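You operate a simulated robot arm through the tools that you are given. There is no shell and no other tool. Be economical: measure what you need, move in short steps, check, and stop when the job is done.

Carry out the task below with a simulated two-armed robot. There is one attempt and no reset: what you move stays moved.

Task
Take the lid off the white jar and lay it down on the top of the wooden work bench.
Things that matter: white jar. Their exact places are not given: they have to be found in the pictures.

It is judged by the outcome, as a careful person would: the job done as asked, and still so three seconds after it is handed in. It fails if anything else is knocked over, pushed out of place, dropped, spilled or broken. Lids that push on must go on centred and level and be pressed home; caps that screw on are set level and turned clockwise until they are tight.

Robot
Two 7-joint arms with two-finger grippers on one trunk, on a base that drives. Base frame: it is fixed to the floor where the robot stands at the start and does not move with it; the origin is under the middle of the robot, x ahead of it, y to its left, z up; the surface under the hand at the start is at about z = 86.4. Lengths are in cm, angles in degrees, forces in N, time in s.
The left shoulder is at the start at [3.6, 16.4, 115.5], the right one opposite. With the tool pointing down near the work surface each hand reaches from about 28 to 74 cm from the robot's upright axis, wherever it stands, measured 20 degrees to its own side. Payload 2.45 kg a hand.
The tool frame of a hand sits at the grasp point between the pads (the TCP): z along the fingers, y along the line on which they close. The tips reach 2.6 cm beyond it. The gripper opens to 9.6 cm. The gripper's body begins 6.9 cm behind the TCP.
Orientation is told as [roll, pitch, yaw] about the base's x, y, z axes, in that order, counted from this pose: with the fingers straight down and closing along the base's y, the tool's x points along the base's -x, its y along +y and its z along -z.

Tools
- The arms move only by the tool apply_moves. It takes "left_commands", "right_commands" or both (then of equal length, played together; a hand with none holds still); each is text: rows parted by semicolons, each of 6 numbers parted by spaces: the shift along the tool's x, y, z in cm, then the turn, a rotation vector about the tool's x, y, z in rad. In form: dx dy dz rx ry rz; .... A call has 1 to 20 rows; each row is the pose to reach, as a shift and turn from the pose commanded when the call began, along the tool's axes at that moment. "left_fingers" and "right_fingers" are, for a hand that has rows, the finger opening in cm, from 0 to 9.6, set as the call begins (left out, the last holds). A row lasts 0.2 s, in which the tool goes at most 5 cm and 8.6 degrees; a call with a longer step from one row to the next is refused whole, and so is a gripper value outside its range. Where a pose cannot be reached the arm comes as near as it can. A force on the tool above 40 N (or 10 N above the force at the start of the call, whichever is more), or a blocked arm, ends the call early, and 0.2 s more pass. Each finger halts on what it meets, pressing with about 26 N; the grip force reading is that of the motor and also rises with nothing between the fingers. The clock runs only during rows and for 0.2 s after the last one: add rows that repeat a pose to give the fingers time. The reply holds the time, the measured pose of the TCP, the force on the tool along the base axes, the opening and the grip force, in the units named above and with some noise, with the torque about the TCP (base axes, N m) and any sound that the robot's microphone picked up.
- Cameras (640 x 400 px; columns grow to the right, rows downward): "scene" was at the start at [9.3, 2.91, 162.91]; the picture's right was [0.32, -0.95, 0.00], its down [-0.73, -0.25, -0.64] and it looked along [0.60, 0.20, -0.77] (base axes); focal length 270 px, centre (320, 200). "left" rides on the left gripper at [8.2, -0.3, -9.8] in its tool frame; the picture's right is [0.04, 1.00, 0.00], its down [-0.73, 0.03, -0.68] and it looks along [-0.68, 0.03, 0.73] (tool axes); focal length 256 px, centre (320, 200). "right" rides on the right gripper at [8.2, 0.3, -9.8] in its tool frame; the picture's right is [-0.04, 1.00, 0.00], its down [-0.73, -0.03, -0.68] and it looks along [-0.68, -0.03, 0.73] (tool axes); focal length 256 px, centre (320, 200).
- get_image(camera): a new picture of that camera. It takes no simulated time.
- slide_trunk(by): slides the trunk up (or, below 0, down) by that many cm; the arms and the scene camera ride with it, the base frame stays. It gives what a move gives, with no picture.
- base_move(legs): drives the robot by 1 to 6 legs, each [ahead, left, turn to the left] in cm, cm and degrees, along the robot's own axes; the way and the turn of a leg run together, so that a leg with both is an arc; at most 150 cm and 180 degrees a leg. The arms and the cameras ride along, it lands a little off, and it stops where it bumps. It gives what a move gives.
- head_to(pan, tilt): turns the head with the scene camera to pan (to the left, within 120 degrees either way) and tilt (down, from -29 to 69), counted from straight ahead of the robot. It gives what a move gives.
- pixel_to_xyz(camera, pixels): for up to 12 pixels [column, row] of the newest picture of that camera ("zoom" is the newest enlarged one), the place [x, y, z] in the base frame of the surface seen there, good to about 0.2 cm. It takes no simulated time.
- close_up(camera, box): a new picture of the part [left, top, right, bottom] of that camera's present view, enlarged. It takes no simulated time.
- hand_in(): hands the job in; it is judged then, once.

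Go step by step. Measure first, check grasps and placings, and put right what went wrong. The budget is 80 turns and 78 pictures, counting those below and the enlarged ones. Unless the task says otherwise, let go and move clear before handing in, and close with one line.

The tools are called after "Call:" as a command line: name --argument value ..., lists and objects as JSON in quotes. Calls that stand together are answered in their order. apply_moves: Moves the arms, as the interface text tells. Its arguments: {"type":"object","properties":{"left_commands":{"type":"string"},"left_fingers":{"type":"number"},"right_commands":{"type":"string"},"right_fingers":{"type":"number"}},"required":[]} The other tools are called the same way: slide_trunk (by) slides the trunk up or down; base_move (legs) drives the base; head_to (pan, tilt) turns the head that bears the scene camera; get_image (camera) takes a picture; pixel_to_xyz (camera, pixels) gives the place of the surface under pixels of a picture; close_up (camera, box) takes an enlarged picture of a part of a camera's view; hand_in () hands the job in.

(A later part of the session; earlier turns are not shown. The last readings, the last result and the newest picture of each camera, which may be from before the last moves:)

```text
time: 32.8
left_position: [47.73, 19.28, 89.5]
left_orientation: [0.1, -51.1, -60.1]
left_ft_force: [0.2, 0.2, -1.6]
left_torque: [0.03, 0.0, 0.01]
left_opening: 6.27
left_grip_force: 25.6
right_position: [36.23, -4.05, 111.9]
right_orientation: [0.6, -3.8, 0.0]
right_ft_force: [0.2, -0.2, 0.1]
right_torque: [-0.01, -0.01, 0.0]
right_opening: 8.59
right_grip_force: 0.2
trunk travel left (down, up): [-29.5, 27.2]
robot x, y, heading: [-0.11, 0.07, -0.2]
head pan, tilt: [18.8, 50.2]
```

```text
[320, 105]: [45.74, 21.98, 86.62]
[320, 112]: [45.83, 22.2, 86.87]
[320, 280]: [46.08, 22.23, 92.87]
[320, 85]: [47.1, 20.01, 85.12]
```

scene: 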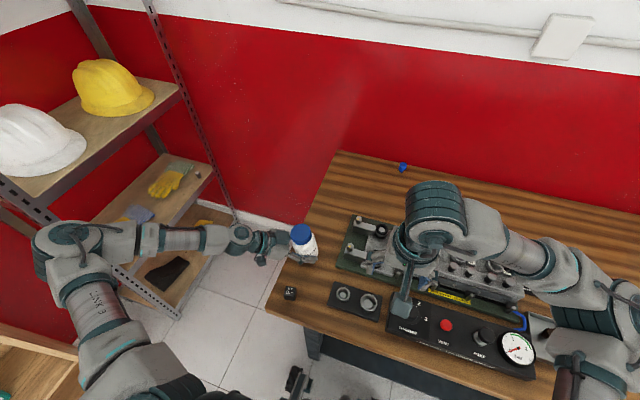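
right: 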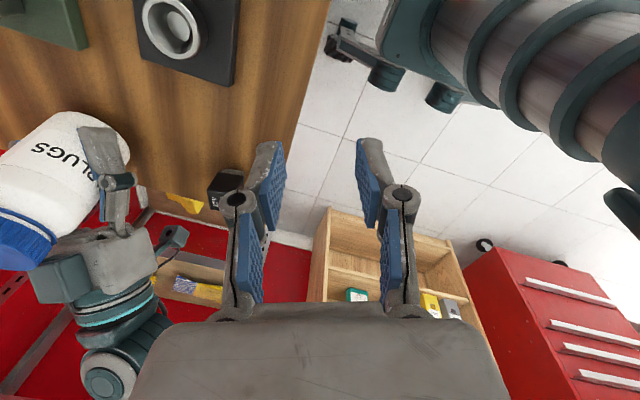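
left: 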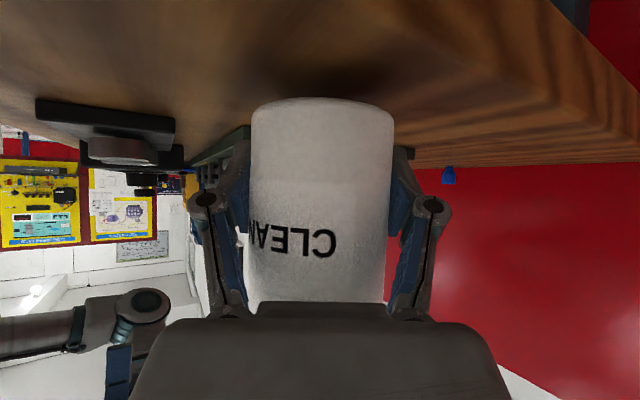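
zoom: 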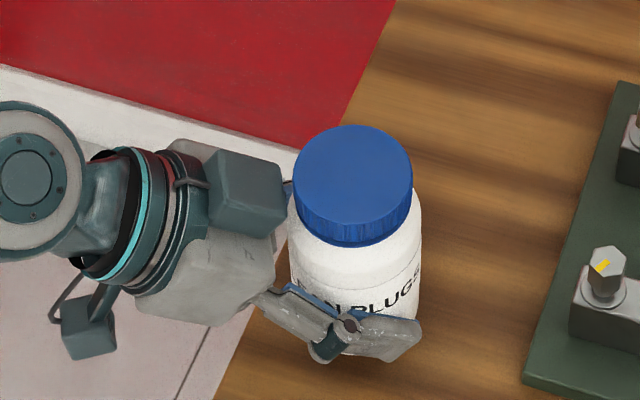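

The jar is now nearly upright but about 1.1 cm off the bench (lid top 98.85). I'll lower it gently.

Call:
apply_moves --left_commands "0.2 0 0.16 0 0 0; 0.39 0 0.31 0 0 0; 0.58 0 0.47 0 0 0; 0.7 0 0.57 0 0 0; 0.7 0 0.57 0 0 0"

Call:
close_up --camera "scene" --box '[260, 200, 340, 270]'

```text
time: 34.0
left_position: [47.73, 19.23, 88.43]
left_orientation: [0.0, -51.1, -60.1]
left_ft_force: [0.2, 0.9, -0.9]
left_torque: [-0.03, -0.02, 0.0]
left_opening: 6.25
left_grip_force: 26.1
right_position: [36.21, -3.94, 111.95]
right_orientation: [0.6, -3.8, 0.0]
right_ft_force: [0.6, -0.2, -0.6]
right_torque: [0.01, -0.03, -0.03]
right_opening: 8.6
right_grip_force: 0.2
trunk travel left (down, up): [-29.5, 27.2]
robot x, y, heading: [0.03, 0.31, -0.2]
head pan, tilt: [18.8, 50.2]
```

```text
5.71 times, centred on (300, 235) of scene
```

zoom: 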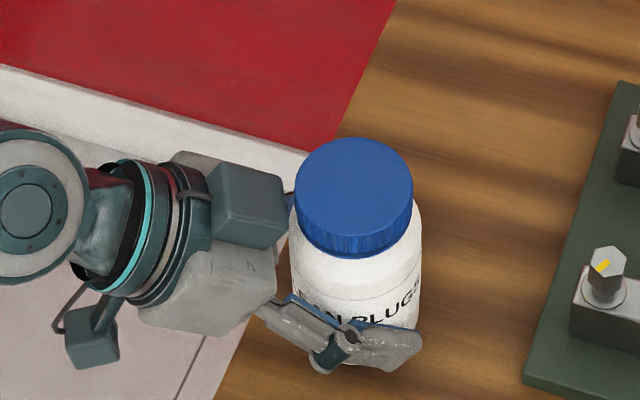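

No contact yet. I'll lower in 0.1 cm steps, up to 0.4.

Call:
apply_moves --left_commands "0.078 0 0.063 0 0 0; 0.155 0 0.126 0 0 0; 0.23 0 0.19 0 0 0; 0.23 0 0.19 0 0 0"

Call:
close_up --camera "scene" --box '[260, 200, 340, 270]'

Call:
pixel_to_xyz --camera "zoom" --pixels '[[354, 145], [354, 232], [302, 193], [408, 193], [354, 193], [354, 165], [330, 193], [380, 193]]'

Call:
get_image --camera "left"

```text
time: 35.0
left_position: [47.76, 19.24, 88.49]
left_orientation: [0.4, -51.2, -60.4]
left_ft_force: [-2.1, 2.1, 16.4]
left_torque: [-0.31, 0.11, -0.07]
left_opening: 6.26
left_grip_force: 26.2
right_position: [36.07, -4.14, 112.02]
right_orientation: [0.6, -3.8, 0.0]
right_ft_force: [-0.5, 0.1, -0.4]
right_torque: [-0.03, -0.01, 0.0]
right_opening: 8.62
right_grip_force: 0.0
trunk travel left (down, up): [-29.5, 27.2]
robot x, y, heading: [-0.01, -0.3, 0.2]
head pan, tilt: [18.8, 50.2]
```

```text
5.71 times, centred on (300, 235) of scene
```

zoom: 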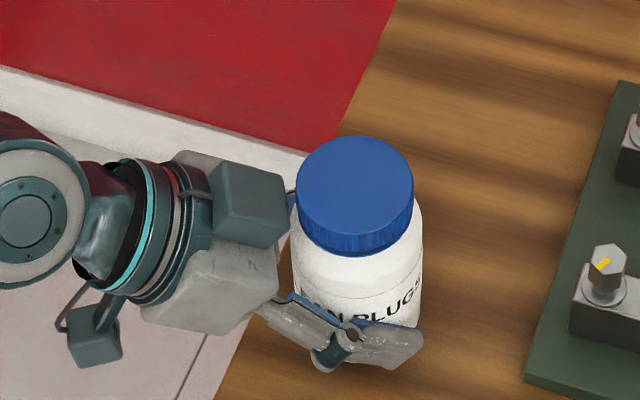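

```text
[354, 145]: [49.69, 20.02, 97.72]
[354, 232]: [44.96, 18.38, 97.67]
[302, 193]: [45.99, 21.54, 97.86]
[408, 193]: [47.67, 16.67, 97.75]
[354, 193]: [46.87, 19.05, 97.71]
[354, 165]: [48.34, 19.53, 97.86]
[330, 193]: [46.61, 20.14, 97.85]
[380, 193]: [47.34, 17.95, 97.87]
```

```text
36 pictures are left
```

left: 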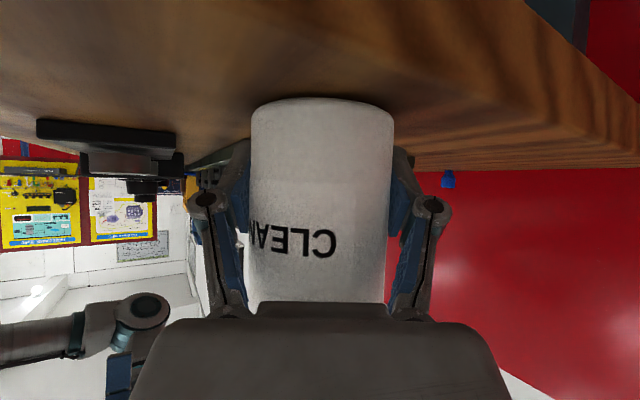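

The jar is standing level on the bench (contact 16 N, lid top 97.75). The lid centre is ≈(47.25, 19.15). I'll bring the right hand back over it, levelling its pitch.

Call:
apply_moves --right_commands "0 0 0 0 0.067 0; -1.9 3.9 0 0 0.067 0; -3.8 7.8 0 0 0.067 0; -5.7 11.7 0 0 0.067 0; -7.6 15.6 0 0 0.067 0; -9.4 19.5 0 0 0.067 0; -11.1 23.2 0 0 0.067 0; -11.1 23.2 2 0 0.067 0; -11.1 23.2 2 0 0.067 0" --right_fingers 8.0

Call:
get_image --camera "right"

```text
time: 37.0
left_position: [47.7, 19.4, 88.22]
left_orientation: [0.2, -51.2, -60.1]
left_ft_force: [-1.9, 4.2, 17.5]
left_torque: [-0.14, 0.09, 0.04]
left_opening: 6.25
left_grip_force: 26.5
right_position: [47.39, 19.3, 111.35]
right_orientation: [0.6, 0.0, 0.2]
right_ft_force: [-0.7, 0.1, 1.1]
right_torque: [0.01, 0.01, 0.0]
right_opening: 7.99
right_grip_force: 0.0
trunk travel left (down, up): [-29.5, 27.2]
robot x, y, heading: [0.1, 0.21, 0.0]
head pan, tilt: [18.8, 50.2]
```

```text
35 pictures are left
```

right: 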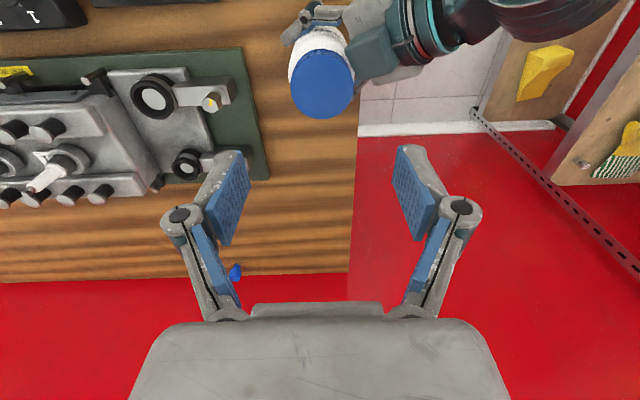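

I'll refine the lid centre from this view and pre-turn the wrist 40° clockwise.

Call:
pixel_to_xyz --camera "right" --pixels '[[322, 84], [293, 84], [352, 84], [322, 52], [322, 115]]'

Call:
apply_moves --right_commands "0.05 -0.05 1 0 0 0.14; 0.1 -0.1 2 0 0 0.28; 0.1 -0.1 3 0 0 0.42; 0.1 -0.1 4 0 0 0.56; 0.1 -0.1 4.5 0 0 0.7; 0.1 -0.1 4.5 0 0 0.7; 0.1 -0.1 4.5 0 0 0.7"

Call:
get_image --camera "right"

Call:
close_up --camera "scene" --box '[220, 150, 380, 270]'

```text
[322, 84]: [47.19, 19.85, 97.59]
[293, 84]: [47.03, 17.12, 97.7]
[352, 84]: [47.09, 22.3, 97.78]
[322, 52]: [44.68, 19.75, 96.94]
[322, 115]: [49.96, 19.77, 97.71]
```

```text
time: 38.5
left_position: [47.56, 19.27, 88.29]
left_orientation: [0.1, -51.3, -60.3]
left_ft_force: [-2.9, 3.5, 9.2]
left_torque: [-0.03, 0.12, 0.02]
left_opening: 6.25
left_grip_force: 26.0
right_position: [47.19, 19.35, 106.46]
right_orientation: [0.4, 0.4, -40.1]
right_ft_force: [0.1, 0.6, -0.7]
right_torque: [-0.01, -0.01, 0.02]
right_opening: 7.99
right_grip_force: 0.1
trunk travel left (down, up): [-29.5, 27.2]
robot x, y, heading: [0.19, 0.06, -0.1]
head pan, tilt: [18.8, 50.2]
```

```text
34 pictures are left
```

right: 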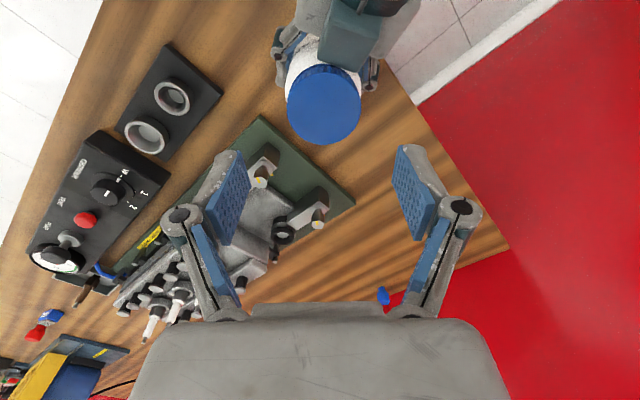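

```text
3.33 times, centred on (300, 210) of scene
```

zoom: 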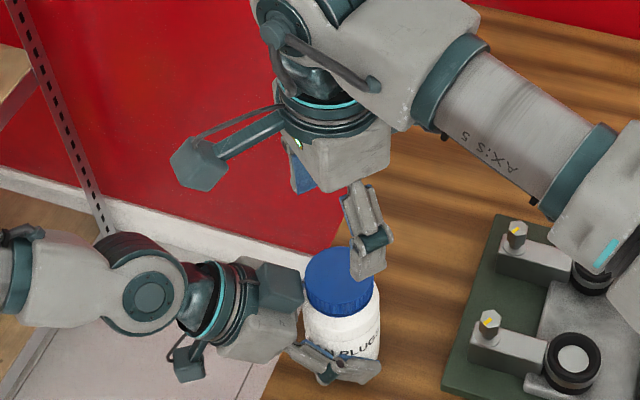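

Call:
pixel_to_xyz --camera "right" --pixels '[[323, 104], [289, 104], [358, 104], [323, 70], [323, 141]]'

Call:
pixel_to_xyz --camera "zoom" --pixels '[[338, 282], [310, 280], [338, 256], [338, 300]]'

```text
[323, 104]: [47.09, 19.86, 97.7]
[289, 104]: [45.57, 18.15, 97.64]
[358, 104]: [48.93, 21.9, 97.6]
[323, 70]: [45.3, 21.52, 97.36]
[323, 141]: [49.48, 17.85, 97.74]
```

```text
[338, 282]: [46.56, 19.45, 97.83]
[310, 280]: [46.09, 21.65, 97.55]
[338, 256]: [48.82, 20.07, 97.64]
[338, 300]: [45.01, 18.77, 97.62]
```

The lid sits ~0.35 cm further +y than the TCP. I'll correct for that and descend 8.1 cm around the lid.

Call:
apply_moves --right_commands "0.19 0.3 0 0 0 0; 0.19 0.3 2 0 0 0; 0.19 0.3 4 0 0 0; 0.19 0.3 6 0 0 0; 0.19 0.3 8.1 0 0 0; 0.19 0.3 8.1 0 0 0; 0.19 0.3 8.1 0 0 0"

Call:
get_image --camera "right"

```text
time: 40.1
left_position: [47.7, 19.34, 88.19]
left_orientation: [0.1, -51.2, -60.2]
left_ft_force: [-2.1, -0.7, 3.6]
left_torque: [-0.13, 0.07, -0.02]
left_opening: 6.25
left_grip_force: 26.1
right_position: [47.3, 19.62, 98.51]
right_orientation: [0.4, 0.4, -40.1]
right_ft_force: [0.1, 0.3, 0.2]
right_torque: [0.03, 0.0, 0.0]
right_opening: 7.99
right_grip_force: 0.0
trunk travel left (down, up): [-29.5, 27.2]
robot x, y, heading: [0.24, 0.28, 0.0]
head pan, tilt: [18.8, 50.2]
```

```text
32 pictures are left
```

right: 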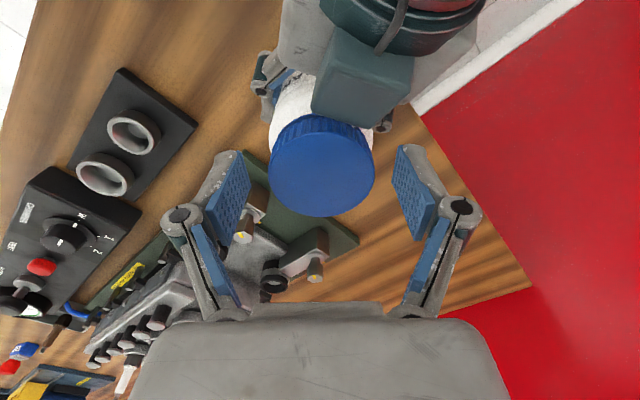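

Centred. The left gripper's teal block is near the lid, so I'll check its height to make sure the right fingers clear it when sweeping.

Call:
pixel_to_xyz --camera "right" --pixels '[[345, 118], [320, 100], [385, 122], [360, 85], [335, 45], [405, 60], [380, 30], [290, 60]]'

Call:
apply_moves --right_commands "0 0 0 0 0 0; 0 0 0 0 0 0; 0 0 0 0 0 0; 0 0 0 0 0 0" --right_fingers 4.0

```text
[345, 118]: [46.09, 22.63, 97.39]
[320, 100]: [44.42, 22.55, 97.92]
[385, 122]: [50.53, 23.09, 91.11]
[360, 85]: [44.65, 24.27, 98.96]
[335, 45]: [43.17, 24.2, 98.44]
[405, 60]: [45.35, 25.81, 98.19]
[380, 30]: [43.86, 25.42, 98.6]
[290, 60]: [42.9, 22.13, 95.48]
```

```text
time: 41.1
left_position: [47.79, 19.29, 88.28]
left_orientation: [0.0, -51.1, -60.2]
left_ft_force: [-2.7, -4.5, 1.4]
left_torque: [0.23, -0.23, 0.03]
left_opening: 6.23
left_grip_force: 26.1
right_position: [47.33, 19.69, 98.55]
right_orientation: [0.5, 0.4, -40.1]
right_ft_force: [4.4, 6.2, 6.9]
right_torque: [0.1, -0.15, 0.0]
right_opening: 5.4
right_grip_force: 26.2
trunk travel left (down, up): [-29.5, 27.2]
robot x, y, heading: [-0.08, -0.08, 0.0]
head pan, tilt: [18.8, 50.2]
```

The left block reaches z≈99 right beside the lid, so the sweeping right finger would hit it. With the right hand steadying the lid, I'll open the left hand and regrip it shallower (≈22°), slightly lower and further back.

Call:
apply_moves --left_commands "0 0 0 0 0 0; 0 0 0 0 0 0; 0.3 0 -0.1 0 -0.075 0; 0.6 0 -0.2 0 -0.15 0; 0.8 0 -0.3 0 -0.225 0; 0.89 0 -0.31 0 -0.3 0; 0.89 0 -0.31 0 -0.3 0; 0.89 0 -0.31 0 -0.3 0" --left_fingers 9.4

Call:
get_image --camera "left"

Call:
close_up --camera "scene" --box '[220, 170, 380, 290]'

```text
time: 43.0
left_position: [44.44, 21.23, 93.37]
left_orientation: [0.3, -68.1, -60.3]
left_ft_force: [0.8, 0.0, 0.0]
left_torque: [0.0, 0.03, -0.02]
left_opening: 9.41
left_grip_force: 0.0
left hand out of reach, approached as far as the arm can: row 4, 5, 6, 7, 8
right_position: [47.35, 19.71, 98.46]
right_orientation: [0.4, 0.4, -40.2]
right_ft_force: [1.6, 1.8, 9.3]
right_torque: [0.01, -0.07, -0.02]
right_opening: 5.37
right_grip_force: 26.5
trunk travel left (down, up): [-29.5, 27.2]
robot x, y, heading: [0.07, 0.05, -0.2]
head pan, tilt: [18.8, 50.2]
```

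```text
31 pictures are left
```

left: 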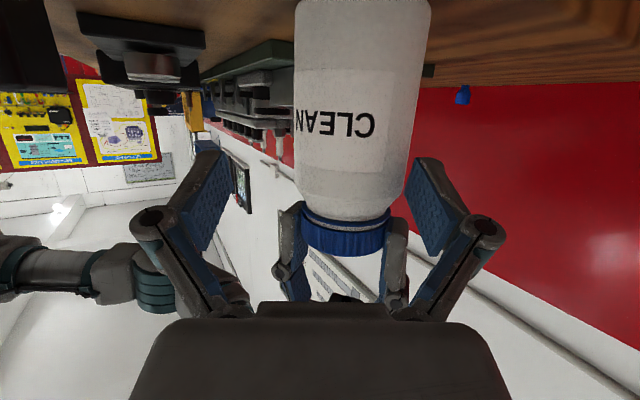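

```text
3.33 times, centred on (300, 230) of scene
```

zoom: 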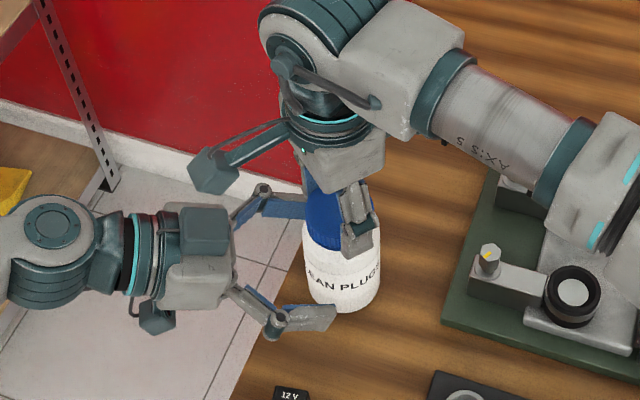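

The shallower pose is out of reach, so the left hand stopped back at (44.4, 21.2, 93.4). I'll use 30° again, but 1.2 cm further back from the jar axis so the block stays clear.

Call:
apply_moves --left_commands "0 0.9 0 0 0.07 0; 0 1.7 0 0 0.141 0; 1.2 1.7 0 0 0.141 0; 2.4 1.7 0.5 0 0.141 0; 3.43 1.7 1.2 0 0.141 0; 3.43 1.7 1.2 0 0.141 0"

Call:
get_image --camera "left"

```text
time: 44.4
left_position: [45.93, 22.22, 89.87]
left_orientation: [0.1, -60.2, -60.2]
left_ft_force: [-0.5, 0.3, -0.5]
left_torque: [0.0, 0.03, 0.01]
left_opening: 9.4
left_grip_force: 0.1
right_position: [47.3, 19.66, 98.45]
right_orientation: [0.4, 0.4, -40.2]
right_ft_force: [0.3, 0.8, 9.2]
right_torque: [0.0, -0.02, 0.03]
right_opening: 5.38
right_grip_force: 26.4
trunk travel left (down, up): [-29.5, 27.2]
robot x, y, heading: [-0.0, -0.17, -0.2]
head pan, tilt: [18.8, 50.2]
```

```text
29 pictures are left
```

left: 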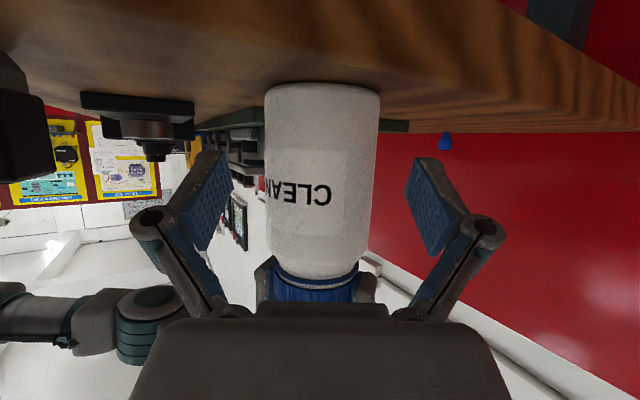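

The jar is centred (265–380). I'll advance 2 cm along the tool and view.

Call:
apply_moves --left_commands "0 0 1 0 0 0; 0 0 2 0 0 0; 0 0 2 0 0 0; 0 0 2 0 0 0"

Call:
get_image --camera "left"

```text
time: 45.4
left_position: [46.76, 20.84, 89.0]
left_orientation: [0.3, -60.3, -60.2]
left_ft_force: [0.8, 0.2, -0.1]
left_torque: [0.0, 0.0, 0.0]
left_opening: 9.42
left_grip_force: 0.0
right_position: [47.27, 19.6, 98.45]
right_orientation: [0.5, 0.5, -40.0]
right_ft_force: [-0.1, 1.8, 6.9]
right_torque: [0.04, -0.03, 0.0]
right_opening: 5.35
right_grip_force: 25.8
trunk travel left (down, up): [-29.5, 27.2]
robot x, y, heading: [0.26, -0.07, -0.0]
head pan, tilt: [18.8, 50.2]
```

```text
28 pictures are left
```

left: 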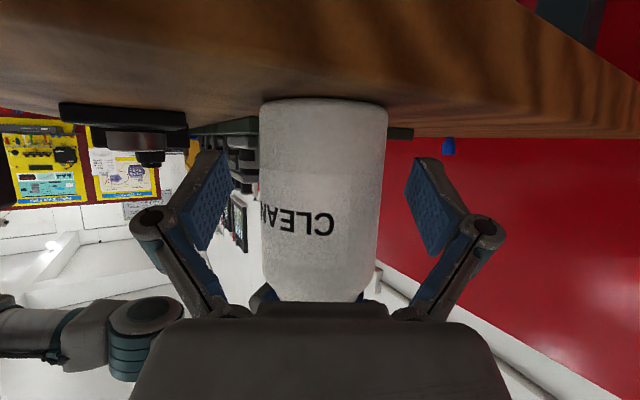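

Well placed. I'll close the left hand on the body, then view the clearances from the right camera.

Call:
apply_moves --left_commands "0 0 0 0 0 0; 0 0 0 0 0 0; 0 0 0 0 0 0; 0 0 0 0 0 0" --left_fingers 5.0

Call:
get_image --camera "right"

```text
time: 46.4
left_position: [46.67, 20.85, 89.03]
left_orientation: [0.3, -60.3, -60.2]
left_ft_force: [1.8, 8.8, 2.4]
left_torque: [-0.11, -0.2, 0.07]
left_opening: 6.29
left_grip_force: 25.8
right_position: [47.37, 19.65, 98.44]
right_orientation: [0.4, 0.3, -40.1]
right_ft_force: [-0.8, -7.2, 5.0]
right_torque: [-0.29, 0.1, 0.0]
right_opening: 5.36
right_grip_force: 26.2
trunk travel left (down, up): [-29.5, 27.2]
robot x, y, heading: [-0.36, -0.07, 0.2]
head pan, tilt: [18.8, 50.2]
```

```text
27 pictures are left
```

right: 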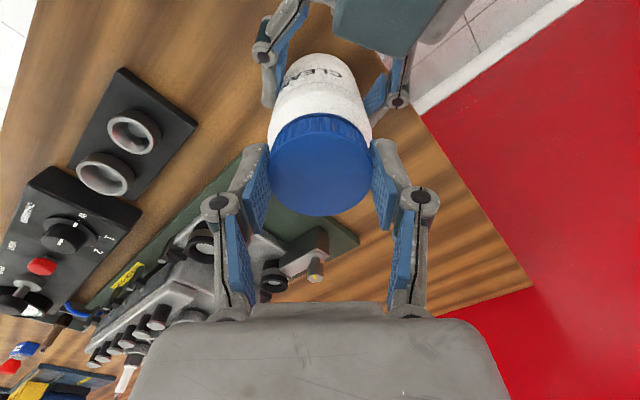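

There is plenty of clearance now. I'll turn counter-clockwise 95° (−40 → +55) with a slight lift.

Call:
apply_moves --right_commands "0 0 -0.01 0 0 -0.1; 0 0 -0.01 0 0 -0.2; 0 0 -0.02 0 0 -0.3; 0 0 -0.03 0 0 -0.4; 0 0 -0.04 0 0 -0.5; 0 0 -0.05 0 0 -0.6; 0 0 -0.05 0 0 -0.7; 0 0 -0.06 0 0 -0.8; 0 0 -0.07 0 0 -0.9; 0 0 -0.08 0 0 -1.0; 0 0 -0.08 0 0 -1.1; 0 0 -0.09 0 0 -1.2; 0 0 -0.1 0 0 -1.3; 0 0 -0.1 0 0 -1.4; 0 0 -0.11 0 0 -1.5; 0 0 -0.12 0 0 -1.6; 0 0 -0.12 0 0 -1.66; 0 0 -0.12 0 0 -1.66"

Call:
get_image --camera "right"

Call:
get_image --camera "left"

```text
time: 50.1
left_position: [46.71, 20.67, 89.1]
left_orientation: [0.2, -60.3, -60.2]
left_ft_force: [8.1, 22.8, 6.9]
left_torque: [-0.5, -0.04, 0.24]
left_opening: 6.35
left_grip_force: 25.9
right_position: [47.36, 19.52, 98.46]
right_orientation: [0.4, -0.4, 55.1]
right_ft_force: [-3.8, -17.2, 7.9]
right_torque: [-0.76, 0.19, -0.05]
right_opening: 5.38
right_grip_force: 26.1
trunk travel left (down, up): [-29.5, 27.2]
robot x, y, heading: [-0.1, -0.04, -0.1]
head pan, tilt: [18.8, 50.2]
```

```text
26 pictures are left
```

right: 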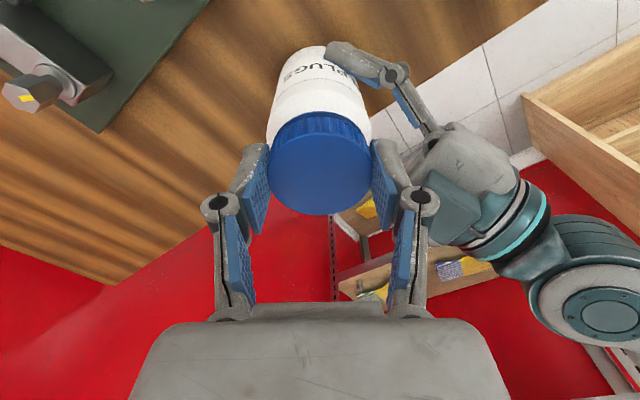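

```text
25 pictures are left
```

left: 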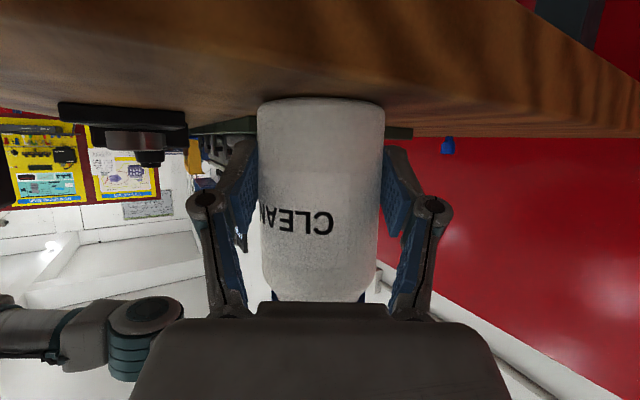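

The label hasn't moved, so the cap has now turned ~210°. I'll relieve the lateral load and test with a small 0.25 cm lift.

Call:
apply_moves --right_commands "0.08 -0.06 0 0 0 0; 0.12 -0.09 -0.1 0 0 0; 0.12 -0.09 -0.2 0 0 0; 0.12 -0.09 -0.25 0 0 0"

Call:
close_up --camera "scene" --box '[260, 190, 340, 260]'

```text
time: 51.1
left_position: [46.7, 20.64, 88.96]
left_orientation: [0.2, -60.4, -60.2]
left_ft_force: [5.8, 13.8, 12.6]
left_torque: [-0.41, 0.24, 0.11]
left_opening: 6.33
left_grip_force: 26.0
right_position: [47.4, 19.5, 98.71]
right_orientation: [0.3, -0.3, 55.1]
right_ft_force: [-4.6, -8.8, -5.9]
right_torque: [-0.26, 0.1, 0.02]
right_opening: 5.38
right_grip_force: 25.8
trunk travel left (down, up): [-29.5, 27.2]
robot x, y, heading: [-0.07, -0.36, 0.2]
head pan, tilt: [18.8, 50.2]
```

```text
5.71 times, centred on (300, 225) of scene
```

zoom: 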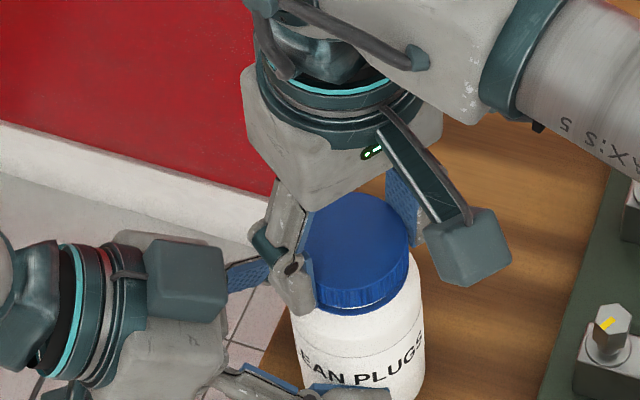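

A gap shows under the lid rim and the pull is only ~6 N. I'll lift another 0.4 cm to see whether it is free.

Call:
apply_moves --right_commands "0 0 -0.1 0 0 0; 0 0 -0.2 0 0 0; 0 0 -0.3 0 0 0; 0 0 -0.4 0 0 0"

Call:
close_up --camera "scene" --box '[260, 190, 340, 260]'

```text
time: 52.1
left_position: [46.67, 20.72, 89.06]
left_orientation: [0.2, -60.3, -60.4]
left_ft_force: [2.0, 0.9, 23.1]
left_torque: [-0.43, 0.18, 0.0]
left_opening: 6.35
left_grip_force: 25.6
right_position: [47.34, 19.51, 99.23]
right_orientation: [0.5, -0.4, 55.0]
right_ft_force: [-2.0, -0.6, -25.3]
right_torque: [0.06, -0.14, 0.02]
right_opening: 5.34
right_grip_force: 25.9
trunk travel left (down, up): [-29.5, 27.2]
robot x, y, heading: [-0.14, -0.11, 0.1]
head pan, tilt: [18.8, 50.2]
```

```text
5.71 times, centred on (300, 225) of scene
```

zoom: 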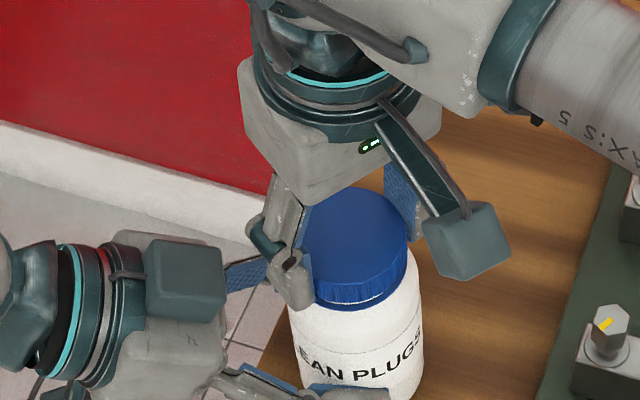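

It holds at 25 N, so the thread is still engaged. I'll lower back, then regrip for another turn.

Call:
apply_moves --right_commands "0 0 0.25 0 0 0; 0 0 0.5 0 0 0; 0 0 0.5 0 0 0"

Call:
apply_moves --right_commands "0 0 0 0 0 0; 0 0 0 0 0 0; 0 0 0 0 0 0; 0 0 0 0 0 0.14; 0 0 0 0 0 0.28; 0 0 0 0 0 0.42; 0 0 0 0 0 0.56; 0 0 0 0 0 0.7; 0 0 0 0 0 0.84; 0 0 0 0 0 0.98; 0 0 0 0 0 1.12; 0 0 0 0 0 1.26; 0 0 0 0 0 1.4; 0 0 0 0 0 1.54; 0 0 0 0 0 1.68; 0 0 0 0 0 1.74; 0 0 0 0 0 1.74; 0 0 0 0 0 1.74" --right_fingers 6.9

Call:
get_image --camera "right"

Call:
close_up --camera "scene" --box '[240, 190, 340, 270]'

```text
time: 53.0
left_position: [46.53, 20.87, 88.76]
left_orientation: [-0.2, -60.1, -59.9]
left_ft_force: [6.4, -7.7, -9.3]
left_torque: [0.64, 0.38, -0.02]
left_opening: 6.3
left_grip_force: 25.3
right_position: [47.32, 19.49, 98.74]
right_orientation: [0.5, -0.6, 55.1]
right_ft_force: [-4.8, 7.5, 7.2]
right_torque: [0.2, 0.24, 0.0]
right_opening: 5.36
right_grip_force: 26.0
trunk travel left (down, up): [-29.5, 27.2]
robot x, y, heading: [0.1, -0.17, 0.1]
head pan, tilt: [18.8, 50.2]
```

```text
time: 56.8
left_position: [46.74, 20.78, 88.99]
left_orientation: [0.2, -60.3, -60.2]
left_ft_force: [-0.5, 0.7, -2.1]
left_torque: [0.03, -0.03, -0.02]
left_opening: 6.32
left_grip_force: 26.1
right_position: [47.46, 19.62, 98.75]
right_orientation: [0.4, 0.5, -44.7]
right_ft_force: [-0.5, -0.4, 0.0]
right_torque: [0.02, -0.02, 0.01]
right_opening: 6.93
right_grip_force: 0.0
trunk travel left (down, up): [-29.5, 27.2]
robot x, y, heading: [0.15, -0.31, 0.2]
head pan, tilt: [18.8, 50.2]
```

```text
22 pictures are left
```

right: 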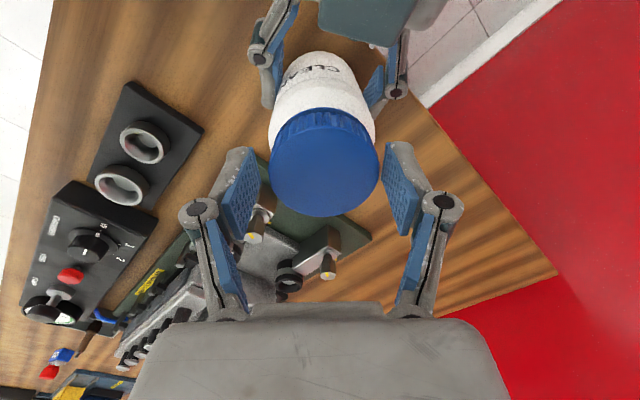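

```text
5.00 times, centred on (290, 230) of scene
```

zoom: 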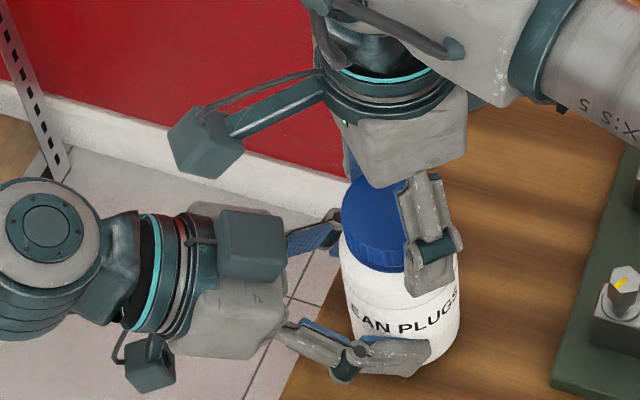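

Well centred. I'll check the lid height quickly, then close.

Call:
pixel_to_xyz --camera "right" --pixels '[[325, 165], [300, 165], [350, 165], [325, 135], [325, 200], [322, 112]]'

Call:
apply_moves --right_commands "0 0 0.1 0 0 0; 0 0 0.1 0 0 0; 0 0 0.1 0 0 0; 0 0 0.1 0 0 0" --right_fingers 4.0

```text
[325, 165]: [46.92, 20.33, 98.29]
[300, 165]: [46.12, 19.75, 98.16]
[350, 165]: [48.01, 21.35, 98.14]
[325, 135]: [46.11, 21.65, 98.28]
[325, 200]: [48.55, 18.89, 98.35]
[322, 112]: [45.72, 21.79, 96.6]
```

```text
time: 57.8
left_position: [46.56, 20.74, 88.88]
left_orientation: [-0.1, -60.1, -60.0]
left_ft_force: [-7.2, -12.3, -14.6]
left_torque: [0.85, -0.21, -0.17]
left_opening: 6.31
left_grip_force: 25.9
right_position: [47.47, 19.56, 98.59]
right_orientation: [0.5, 0.6, -44.6]
right_ft_force: [7.9, 12.1, 12.2]
right_torque: [0.51, -0.36, 0.01]
right_opening: 5.4
right_grip_force: 26.2
trunk travel left (down, up): [-29.5, 27.2]
robot x, y, heading: [0.13, 0.03, -0.2]
head pan, tilt: [18.8, 50.2]
```

Gripped. The hand is pushed ~14 N toward its +y, so I'll shift 0.1 cm that way and turn another 100°.

Call:
apply_moves --right_commands "0 0.1 -0.05 0 0 0; 0 0.12 -0.06 0 0 -0.1; 0 0.12 -0.07 0 0 -0.2; 0 0.12 -0.08 0 0 -0.3; 0 0.12 -0.09 0 0 -0.4; 0 0.12 -0.1 0 0 -0.5; 0 0.12 -0.11 0 0 -0.6; 0 0.12 -0.12 0 0 -0.7; 0 0.12 -0.13 0 0 -0.8; 0 0.12 -0.14 0 0 -0.9; 0 0.12 -0.15 0 0 -1.0; 0 0.12 -0.16 0 0 -1.1; 0 0.12 -0.17 0 0 -1.2; 0 0.12 -0.18 0 0 -1.3; 0 0.12 -0.19 0 0 -1.4; 0 0.12 -0.2 0 0 -1.5; 0 0.12 -0.21 0 0 -1.6; 0 0.12 -0.22 0 0 -1.7; 0 0.12 -0.22 0 0 -1.75; 0 0.12 -0.22 0 0 -1.75"

Call:
get_image --camera "left"

Call:
close_up --camera "scene" --box '[260, 190, 340, 260]'

```text
time: 62.0
left_position: [46.78, 20.79, 88.88]
left_orientation: [0.2, -60.3, -60.0]
left_ft_force: [11.6, -3.4, -3.9]
left_torque: [0.34, 0.48, 0.1]
left_opening: 6.28
left_grip_force: 26.2
right_position: [47.43, 19.59, 98.85]
right_orientation: [0.5, -0.3, 55.7]
right_ft_force: [-11.9, 2.6, 1.7]
right_torque: [-0.02, 0.7, -0.04]
right_opening: 5.35
right_grip_force: 26.0
trunk travel left (down, up): [-29.5, 27.2]
robot x, y, heading: [-0.02, -0.29, 0.0]
head pan, tilt: [18.8, 50.2]
```

```text
20 pictures are left
```

left: 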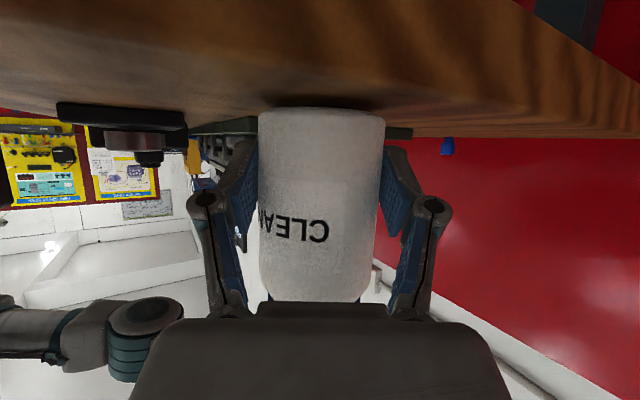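

```text
5.71 times, centred on (300, 225) of scene
```

zoom: 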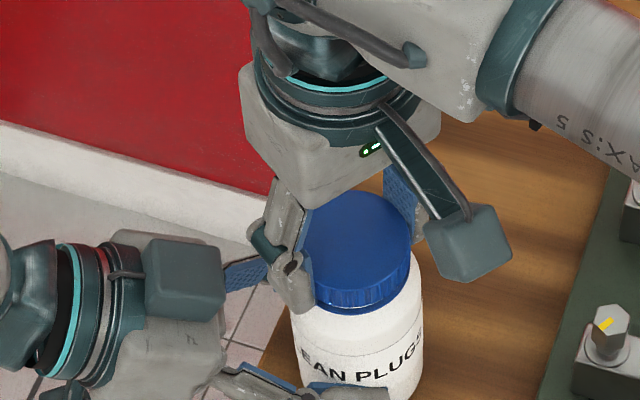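

The cap has now turned ~310°. I'll test with a small lift again.

Call:
apply_moves --right_commands "0 0 -0.1 0 0 0; 0 0 -0.2 0 0 0; 0 0 -0.3 0 0 0; 0 0 -0.3 0 0 0"

```text
time: 63.0
left_position: [46.76, 20.68, 89.05]
left_orientation: [0.4, -60.4, -60.3]
left_ft_force: [10.1, -0.2, 13.8]
left_torque: [-0.13, 0.18, 0.13]
left_opening: 6.29
left_grip_force: 26.3
right_position: [47.6, 19.51, 99.0]
right_orientation: [0.4, -0.3, 55.7]
right_ft_force: [-10.3, -1.2, -14.9]
right_torque: [-0.11, 0.65, 0.0]
right_opening: 5.38
right_grip_force: 25.9
trunk travel left (down, up): [-29.5, 27.2]
robot x, y, heading: [-0.22, 0.0, 0.0]
head pan, tilt: [18.8, 50.2]
```

Still engaged (−15 N). I'll lower back and regrip for another turn.

Call:
apply_moves --right_commands "0 0 0.15 0 0 0; 0 0 0.25 0 0 0"

Call:
apply_moves --right_commands "0 0 0 0 0 0; 0 0 0 0 0 0; 0 0 0 0 0 0; 0 0 0 0 0 0.14; 0 0 0 0 0 0.28; 0 0 0 0 0 0.42; 0 0 0 0 0 0.56; 0 0 0 0 0 0.7; 0 0 0 0 0 0.84; 0 0 0 0 0 0.98; 0 0 0 0 0 1.12; 0 0 0 0 0 1.26; 0 0 0 0 0 1.4; 0 0 0 0 0 1.54; 0 0 0 0 0 1.68; 0 0 0 0 0 1.75; 0 0 0 0 0 1.75; 0 0 0 0 0 1.75" --right_fingers 6.9

Call:
get_image --camera "right"

```text
time: 63.5
left_position: [46.67, 20.78, 89.02]
left_orientation: [0.2, -60.3, -60.2]
left_ft_force: [9.2, 2.9, 7.1]
left_torque: [-0.18, 0.27, 0.15]
left_opening: 6.29
left_grip_force: 26.8
right_position: [47.49, 19.63, 98.84]
right_orientation: [0.4, -0.4, 55.6]
right_ft_force: [-9.5, -1.6, -9.3]
right_torque: [-0.16, 0.66, -0.02]
right_opening: 5.35
right_grip_force: 25.9
trunk travel left (down, up): [-29.5, 27.2]
robot x, y, heading: [0.09, 0.47, -0.2]
head pan, tilt: [18.8, 50.2]
```

```text
time: 67.3
left_position: [46.79, 20.84, 89.02]
left_orientation: [0.1, -60.3, -60.2]
left_ft_force: [-0.1, 0.4, -2.3]
left_torque: [0.02, 0.0, 0.03]
left_opening: 6.3
left_grip_force: 26.2
right_position: [47.56, 19.65, 98.97]
right_orientation: [0.3, 0.4, -44.8]
right_ft_force: [0.4, -0.4, 0.1]
right_torque: [0.0, -0.01, -0.04]
right_opening: 6.91
right_grip_force: 0.0
trunk travel left (down, up): [-29.5, 27.2]
robot x, y, heading: [-0.15, -0.08, 0.1]
head pan, tilt: [18.8, 50.2]
```

```text
18 pictures are left
```

right: 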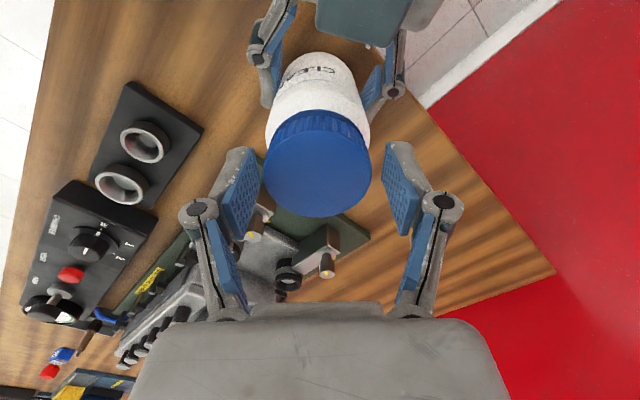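

Nearly centred (−0.1 cm). I'll close and turn 100° in one call.

Call:
apply_moves --right_commands "0 -0.1 0.05 0 0 0; 0 -0.1 0.05 0 0 0; 0 -0.1 0.05 0 0 0; 0 -0.1 0.04 0 0 -0.1; 0 -0.1 0.03 0 0 -0.2; 0 -0.1 0.02 0 0 -0.3; 0 -0.1 0.01 0 0 -0.4; 0 -0.1 0 0 0 -0.5; 0 -0.1 -0.01 0 0 -0.6; 0 -0.1 -0.02 0 0 -0.7; 0 -0.1 -0.03 0 0 -0.8; 0 -0.1 -0.04 0 0 -0.9; 0 -0.1 -0.05 0 0 -1.0; 0 -0.1 -0.06 0 0 -1.1; 0 -0.1 -0.07 0 0 -1.22; 0 -0.1 -0.08 0 0 -1.34; 0 -0.1 -0.09 0 0 -1.46; 0 -0.1 -0.1 0 0 -1.58; 0 -0.1 -0.1 0 0 -1.7; 0 -0.1 -0.1 0 0 -1.75" --right_fingers 4.0

Call:
apply_moves --right_commands "0 0 -0.1 0 0 0; 0 0 -0.2 0 0 0; 0 0 -0.3 0 0 0; 0 0 -0.3 0 0 0"

Call:
close_up --camera "scene" --box '[260, 190, 340, 260]'

```text
time: 71.5
left_position: [46.68, 20.9, 88.89]
left_orientation: [0.1, -60.3, -60.0]
left_ft_force: [5.3, 4.1, -2.9]
left_torque: [-0.27, 0.45, 0.21]
left_opening: 6.31
left_grip_force: 26.4
right_position: [47.52, 19.47, 98.94]
right_orientation: [0.4, -0.5, 55.7]
right_ft_force: [-6.0, -3.4, 0.0]
right_torque: [-0.11, 0.15, -0.1]
right_opening: 5.39
right_grip_force: 25.6
trunk travel left (down, up): [-29.5, 27.2]
robot x, y, heading: [-0.01, 0.02, 0.2]
head pan, tilt: [18.8, 50.2]
```

```text
time: 72.5
left_position: [46.7, 20.81, 88.99]
left_orientation: [0.2, -60.2, -60.2]
left_ft_force: [1.6, 1.1, -0.3]
left_torque: [-0.17, 0.2, 0.02]
left_opening: 6.29
left_grip_force: 25.9
right_position: [47.47, 19.42, 99.18]
right_orientation: [0.4, -0.6, 55.6]
right_ft_force: [-2.3, -1.6, -1.8]
right_torque: [0.0, 0.01, -0.02]
right_opening: 5.39
right_grip_force: 26.8
trunk travel left (down, up): [-29.5, 27.2]
robot x, y, heading: [-0.24, 0.14, -0.2]
head pan, tilt: [18.8, 50.2]
```

```text
5.71 times, centred on (300, 225) of scene
```

zoom: 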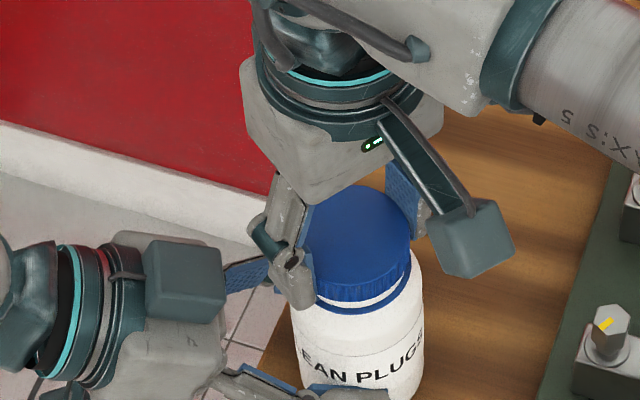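

The force stays near 2 N after lifting, with a wide gap under the rim, so the cap looks free. I'll lift it straight up 4 cm in small steps.

Call:
apply_moves --right_commands "0 0 -0.3 0 0 0; 0 0 -0.6 0 0 0; 0 0 -1 0 0 0; 0 0 -1.5 0 0 0; 0 0 -2.2 0 0 0; 0 0 -3 0 0 0; 0 0 -4 0 0 0; 0 0 -4 0 0 0"

Call:
close_up --camera "scene" --box '[250, 180, 350, 260]'

```text
time: 74.3
left_position: [46.86, 20.72, 88.85]
left_orientation: [0.1, -60.3, -60.1]
left_ft_force: [-0.6, 0.1, -2.1]
left_torque: [0.01, 0.01, 0.0]
left_opening: 6.27
left_grip_force: 25.5
right_position: [47.43, 19.5, 103.28]
right_orientation: [0.3, -0.5, 55.6]
right_ft_force: [-0.5, 0.2, -0.5]
right_torque: [0.01, -0.03, 0.01]
right_opening: 5.42
right_grip_force: 25.9
trunk travel left (down, up): [-29.5, 27.2]
robot x, y, heading: [-0.02, 0.04, 0.0]
head pan, tilt: [18.8, 50.2]
```

```text
5.00 times, centred on (300, 220) of scene
```

zoom: 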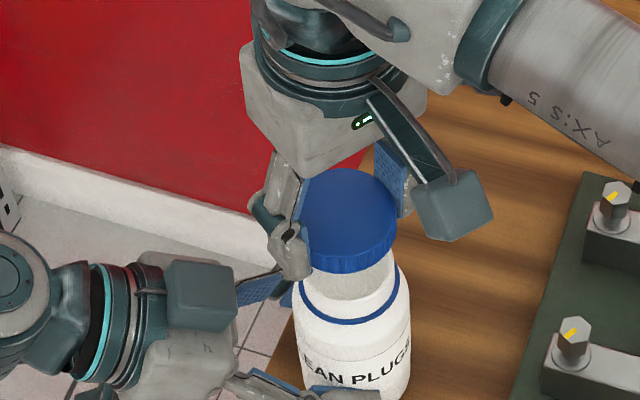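

The lid is off, with its tamper ring left on the neck. I'll raise further and turn the wrist back, then find a clear place on the bench behind the jar.

Call:
apply_moves --right_commands "0 0 -2 0 0 0; 0 0 -4 0 0 0; 0 0 -4 0 0 0.14; 0 0 -4 0 0 0.28; 0 0 -4 0 0 0.42; 0 0 -4 0 0 0.56; 0 0 -4 0 0 0.7; 0 0 -4 0 0 0.84; 0 0 -4 0 0 0.97; 0 0 -4 0 0 0.97"

Call:
get_image --camera "scene"

Call:
pixel_to_xyz --camera "scene" --pixels '[[345, 215], [352, 215], [340, 190], [345, 235], [335, 215], [330, 180], [325, 235], [355, 195], [370, 190], [310, 210]]'

```text
time: 76.5
left_position: [46.66, 20.77, 88.93]
left_orientation: [0.1, -60.3, -60.2]
left_ft_force: [-0.2, 0.6, -1.2]
left_torque: [-0.01, -0.03, 0.02]
left_opening: 6.28
left_grip_force: 26.0
right_position: [47.34, 19.33, 107.23]
right_orientation: [0.5, 0.2, -0.2]
right_ft_force: [-0.4, -0.6, 0.1]
right_torque: [0.02, 0.04, -0.03]
right_opening: 5.36
right_grip_force: 25.8
trunk travel left (down, up): [-29.5, 27.2]
robot x, y, heading: [-0.01, -0.09, 0.1]
head pan, tilt: [18.8, 50.2]
```

```text
15 pictures are left
```

scene: 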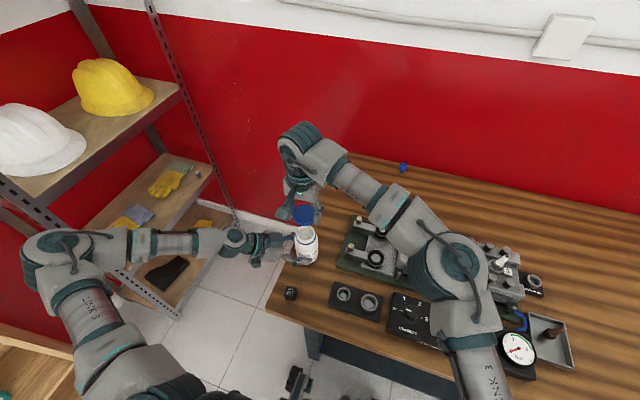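

```text
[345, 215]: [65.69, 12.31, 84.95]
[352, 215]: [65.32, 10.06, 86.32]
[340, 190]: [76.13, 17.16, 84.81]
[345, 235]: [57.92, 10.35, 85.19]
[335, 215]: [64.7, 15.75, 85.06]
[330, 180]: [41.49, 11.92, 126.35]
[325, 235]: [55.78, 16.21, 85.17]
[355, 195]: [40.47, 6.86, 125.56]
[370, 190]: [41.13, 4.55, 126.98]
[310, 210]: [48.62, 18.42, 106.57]
```

The bench at (60, 17.5) is clear: the green plate edge is at y≈10.5 and the bench edge at ≈24.8. I'll carry the lid there and lower to z≈92.

Call:
apply_moves --right_commands "-3.2 -0.45 0 0 0 0; -6.4 -0.9 0 0 0 0; -9.5 -1.4 0 0 0 0; -12.7 -1.8 0 0 0 0; -12.7 -1.8 3 0 0 0; -12.7 -1.8 6 0 0 0; -12.7 -1.8 9 0 0 0; -12.7 -1.8 12 0 0 0; -12.7 -1.8 15 0 0 0; -12.7 -1.8 15 0 0 0; -12.7 -1.8 15 0 0 0"

Call:
get_image --camera "right"

Call:
get_image --camera "scene"

```text
time: 79.0
left_position: [46.76, 20.74, 88.99]
left_orientation: [0.2, -60.4, -60.2]
left_ft_force: [0.1, -0.3, -1.5]
left_torque: [0.07, -0.01, 0.0]
left_opening: 6.29
left_grip_force: 26.1
right_position: [58.28, 14.39, 95.89]
right_orientation: [0.6, -0.1, 0.1]
right_ft_force: [0.4, 0.1, 0.2]
right_torque: [0.0, 0.01, -0.01]
right_opening: 5.4
right_grip_force: 26.3
right hand out of reach, approached as far as the arm can: row 2, 3, 4, 5, 6, 7, 8, 9, 10, 11
trunk travel left (down, up): [-29.5, 27.2]
robot x, y, heading: [-0.24, 0.1, 0.2]
head pan, tilt: [18.8, 50.2]
```

```text
14 pictures are left
```

right: 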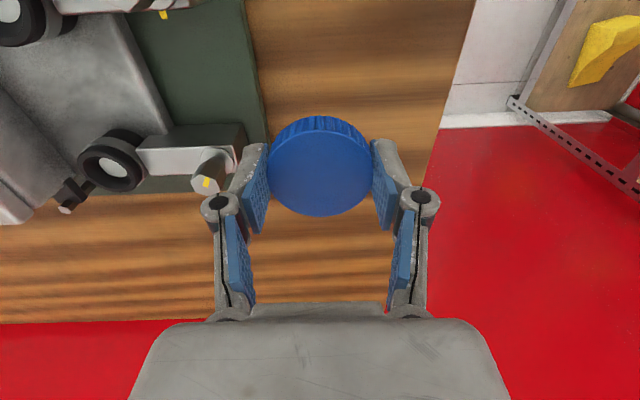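

```text
13 pictures are left
```

scene: 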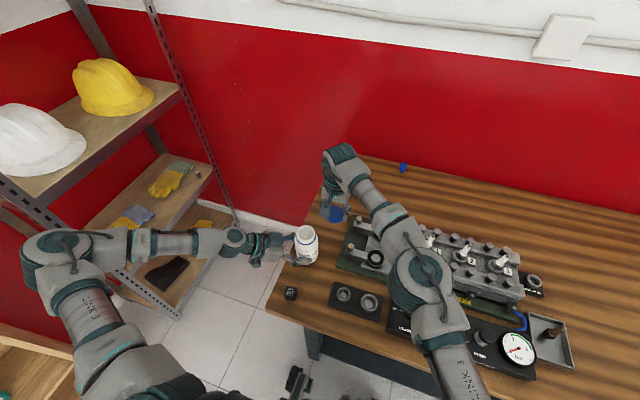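

The target was just out of reach, so the lid hovers at (58.3, 14.4, 95.9). I'll use (57, 16) instead, clear of the jar and the green plate, and lower stepwise.

Call:
apply_moves --right_commands "1.3 0.8 0 0 0 0; 1.3 1.6 0 0 0 0; 1.3 1.6 2 0 0 0; 1.3 1.6 4 0 0 0; 1.3 1.6 5.5 0 0 0; 1.3 1.6 5.5 0 0 0"

Call:
get_image --camera "right"

```text
time: 80.3
left_position: [46.68, 20.86, 88.95]
left_orientation: [0.1, -60.2, -60.3]
left_ft_force: [-0.1, 0.0, -1.7]
left_torque: [0.03, 0.01, 0.0]
left_opening: 6.29
left_grip_force: 25.5
right_position: [57.09, 15.99, 89.97]
right_orientation: [0.7, 0.0, 0.0]
right_ft_force: [-0.4, -1.0, 0.4]
right_torque: [-0.01, 0.06, 0.03]
right_opening: 5.36
right_grip_force: 26.0
trunk travel left (down, up): [-29.5, 27.2]
robot x, y, heading: [0.19, -0.06, 0.0]
head pan, tilt: [18.8, 50.2]
```

```text
12 pictures are left
```

right: 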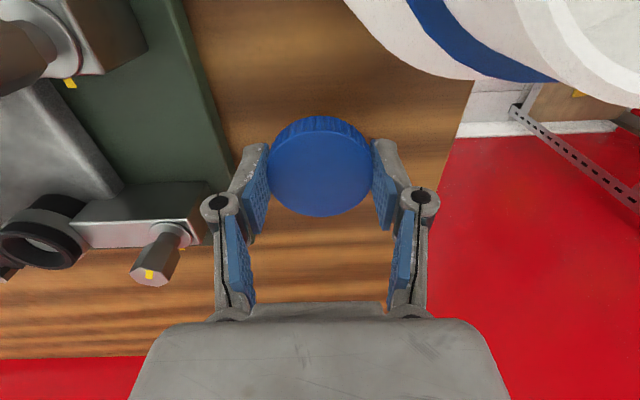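

The lid hovers 2 cm above the bench, but the right wrist camera is close to the open jar. I'll raise a little and turn the wrist 40° CCW so the camera swings away before lowering.

Call:
apply_moves --right_commands "0 0 -1 0 0 -0.1; 0 0 -1 0 0 -0.24; 0 0 -1 0 0 -0.38; 0 0 -1 0 0 -0.52; 0 0 -1 0 0 -0.66; 0 0 -1 0 0 -0.7; 0 0 -1 0 0 -0.7"

Call:
get_image --camera "right"

Call:
close_up --camera "scene" --box '[260, 170, 400, 275]'

```text
time: 82.0
left_position: [46.73, 20.81, 89.01]
left_orientation: [0.1, -60.3, -60.1]
left_ft_force: [0.2, -0.4, -1.3]
left_torque: [0.0, 0.02, -0.03]
left_opening: 6.29
left_grip_force: 25.6
right_position: [56.96, 16.07, 91.26]
right_orientation: [0.5, -0.4, 40.1]
right_ft_force: [-0.3, -0.6, -0.4]
right_torque: [-0.01, -0.03, -0.03]
right_opening: 5.36
right_grip_force: 26.7
trunk travel left (down, up): [-29.5, 27.2]
robot x, y, heading: [0.31, 0.17, 0.1]
head pan, tilt: [18.8, 50.2]
```

```text
11 pictures are left
```

right: 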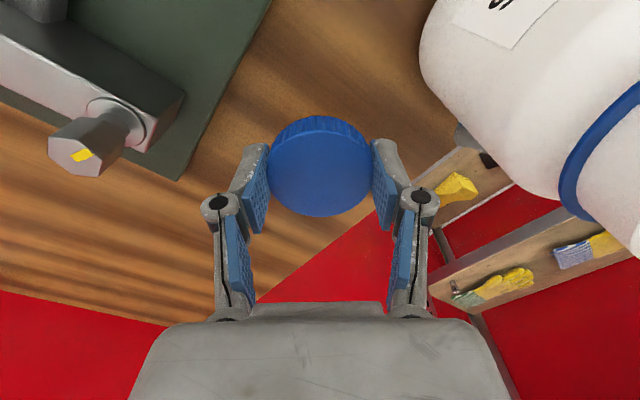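

```text
3.81 times, centred on (330, 222) of scene
```

zoom: 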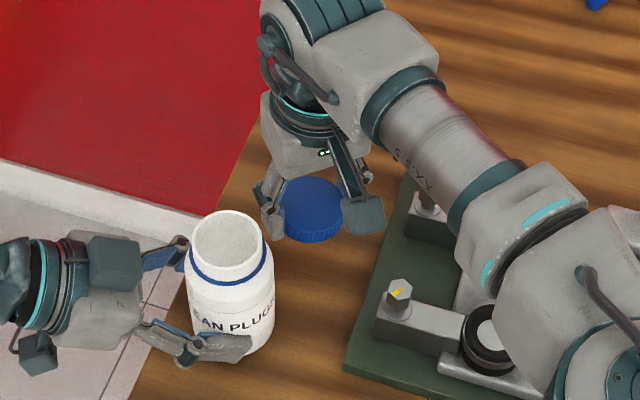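

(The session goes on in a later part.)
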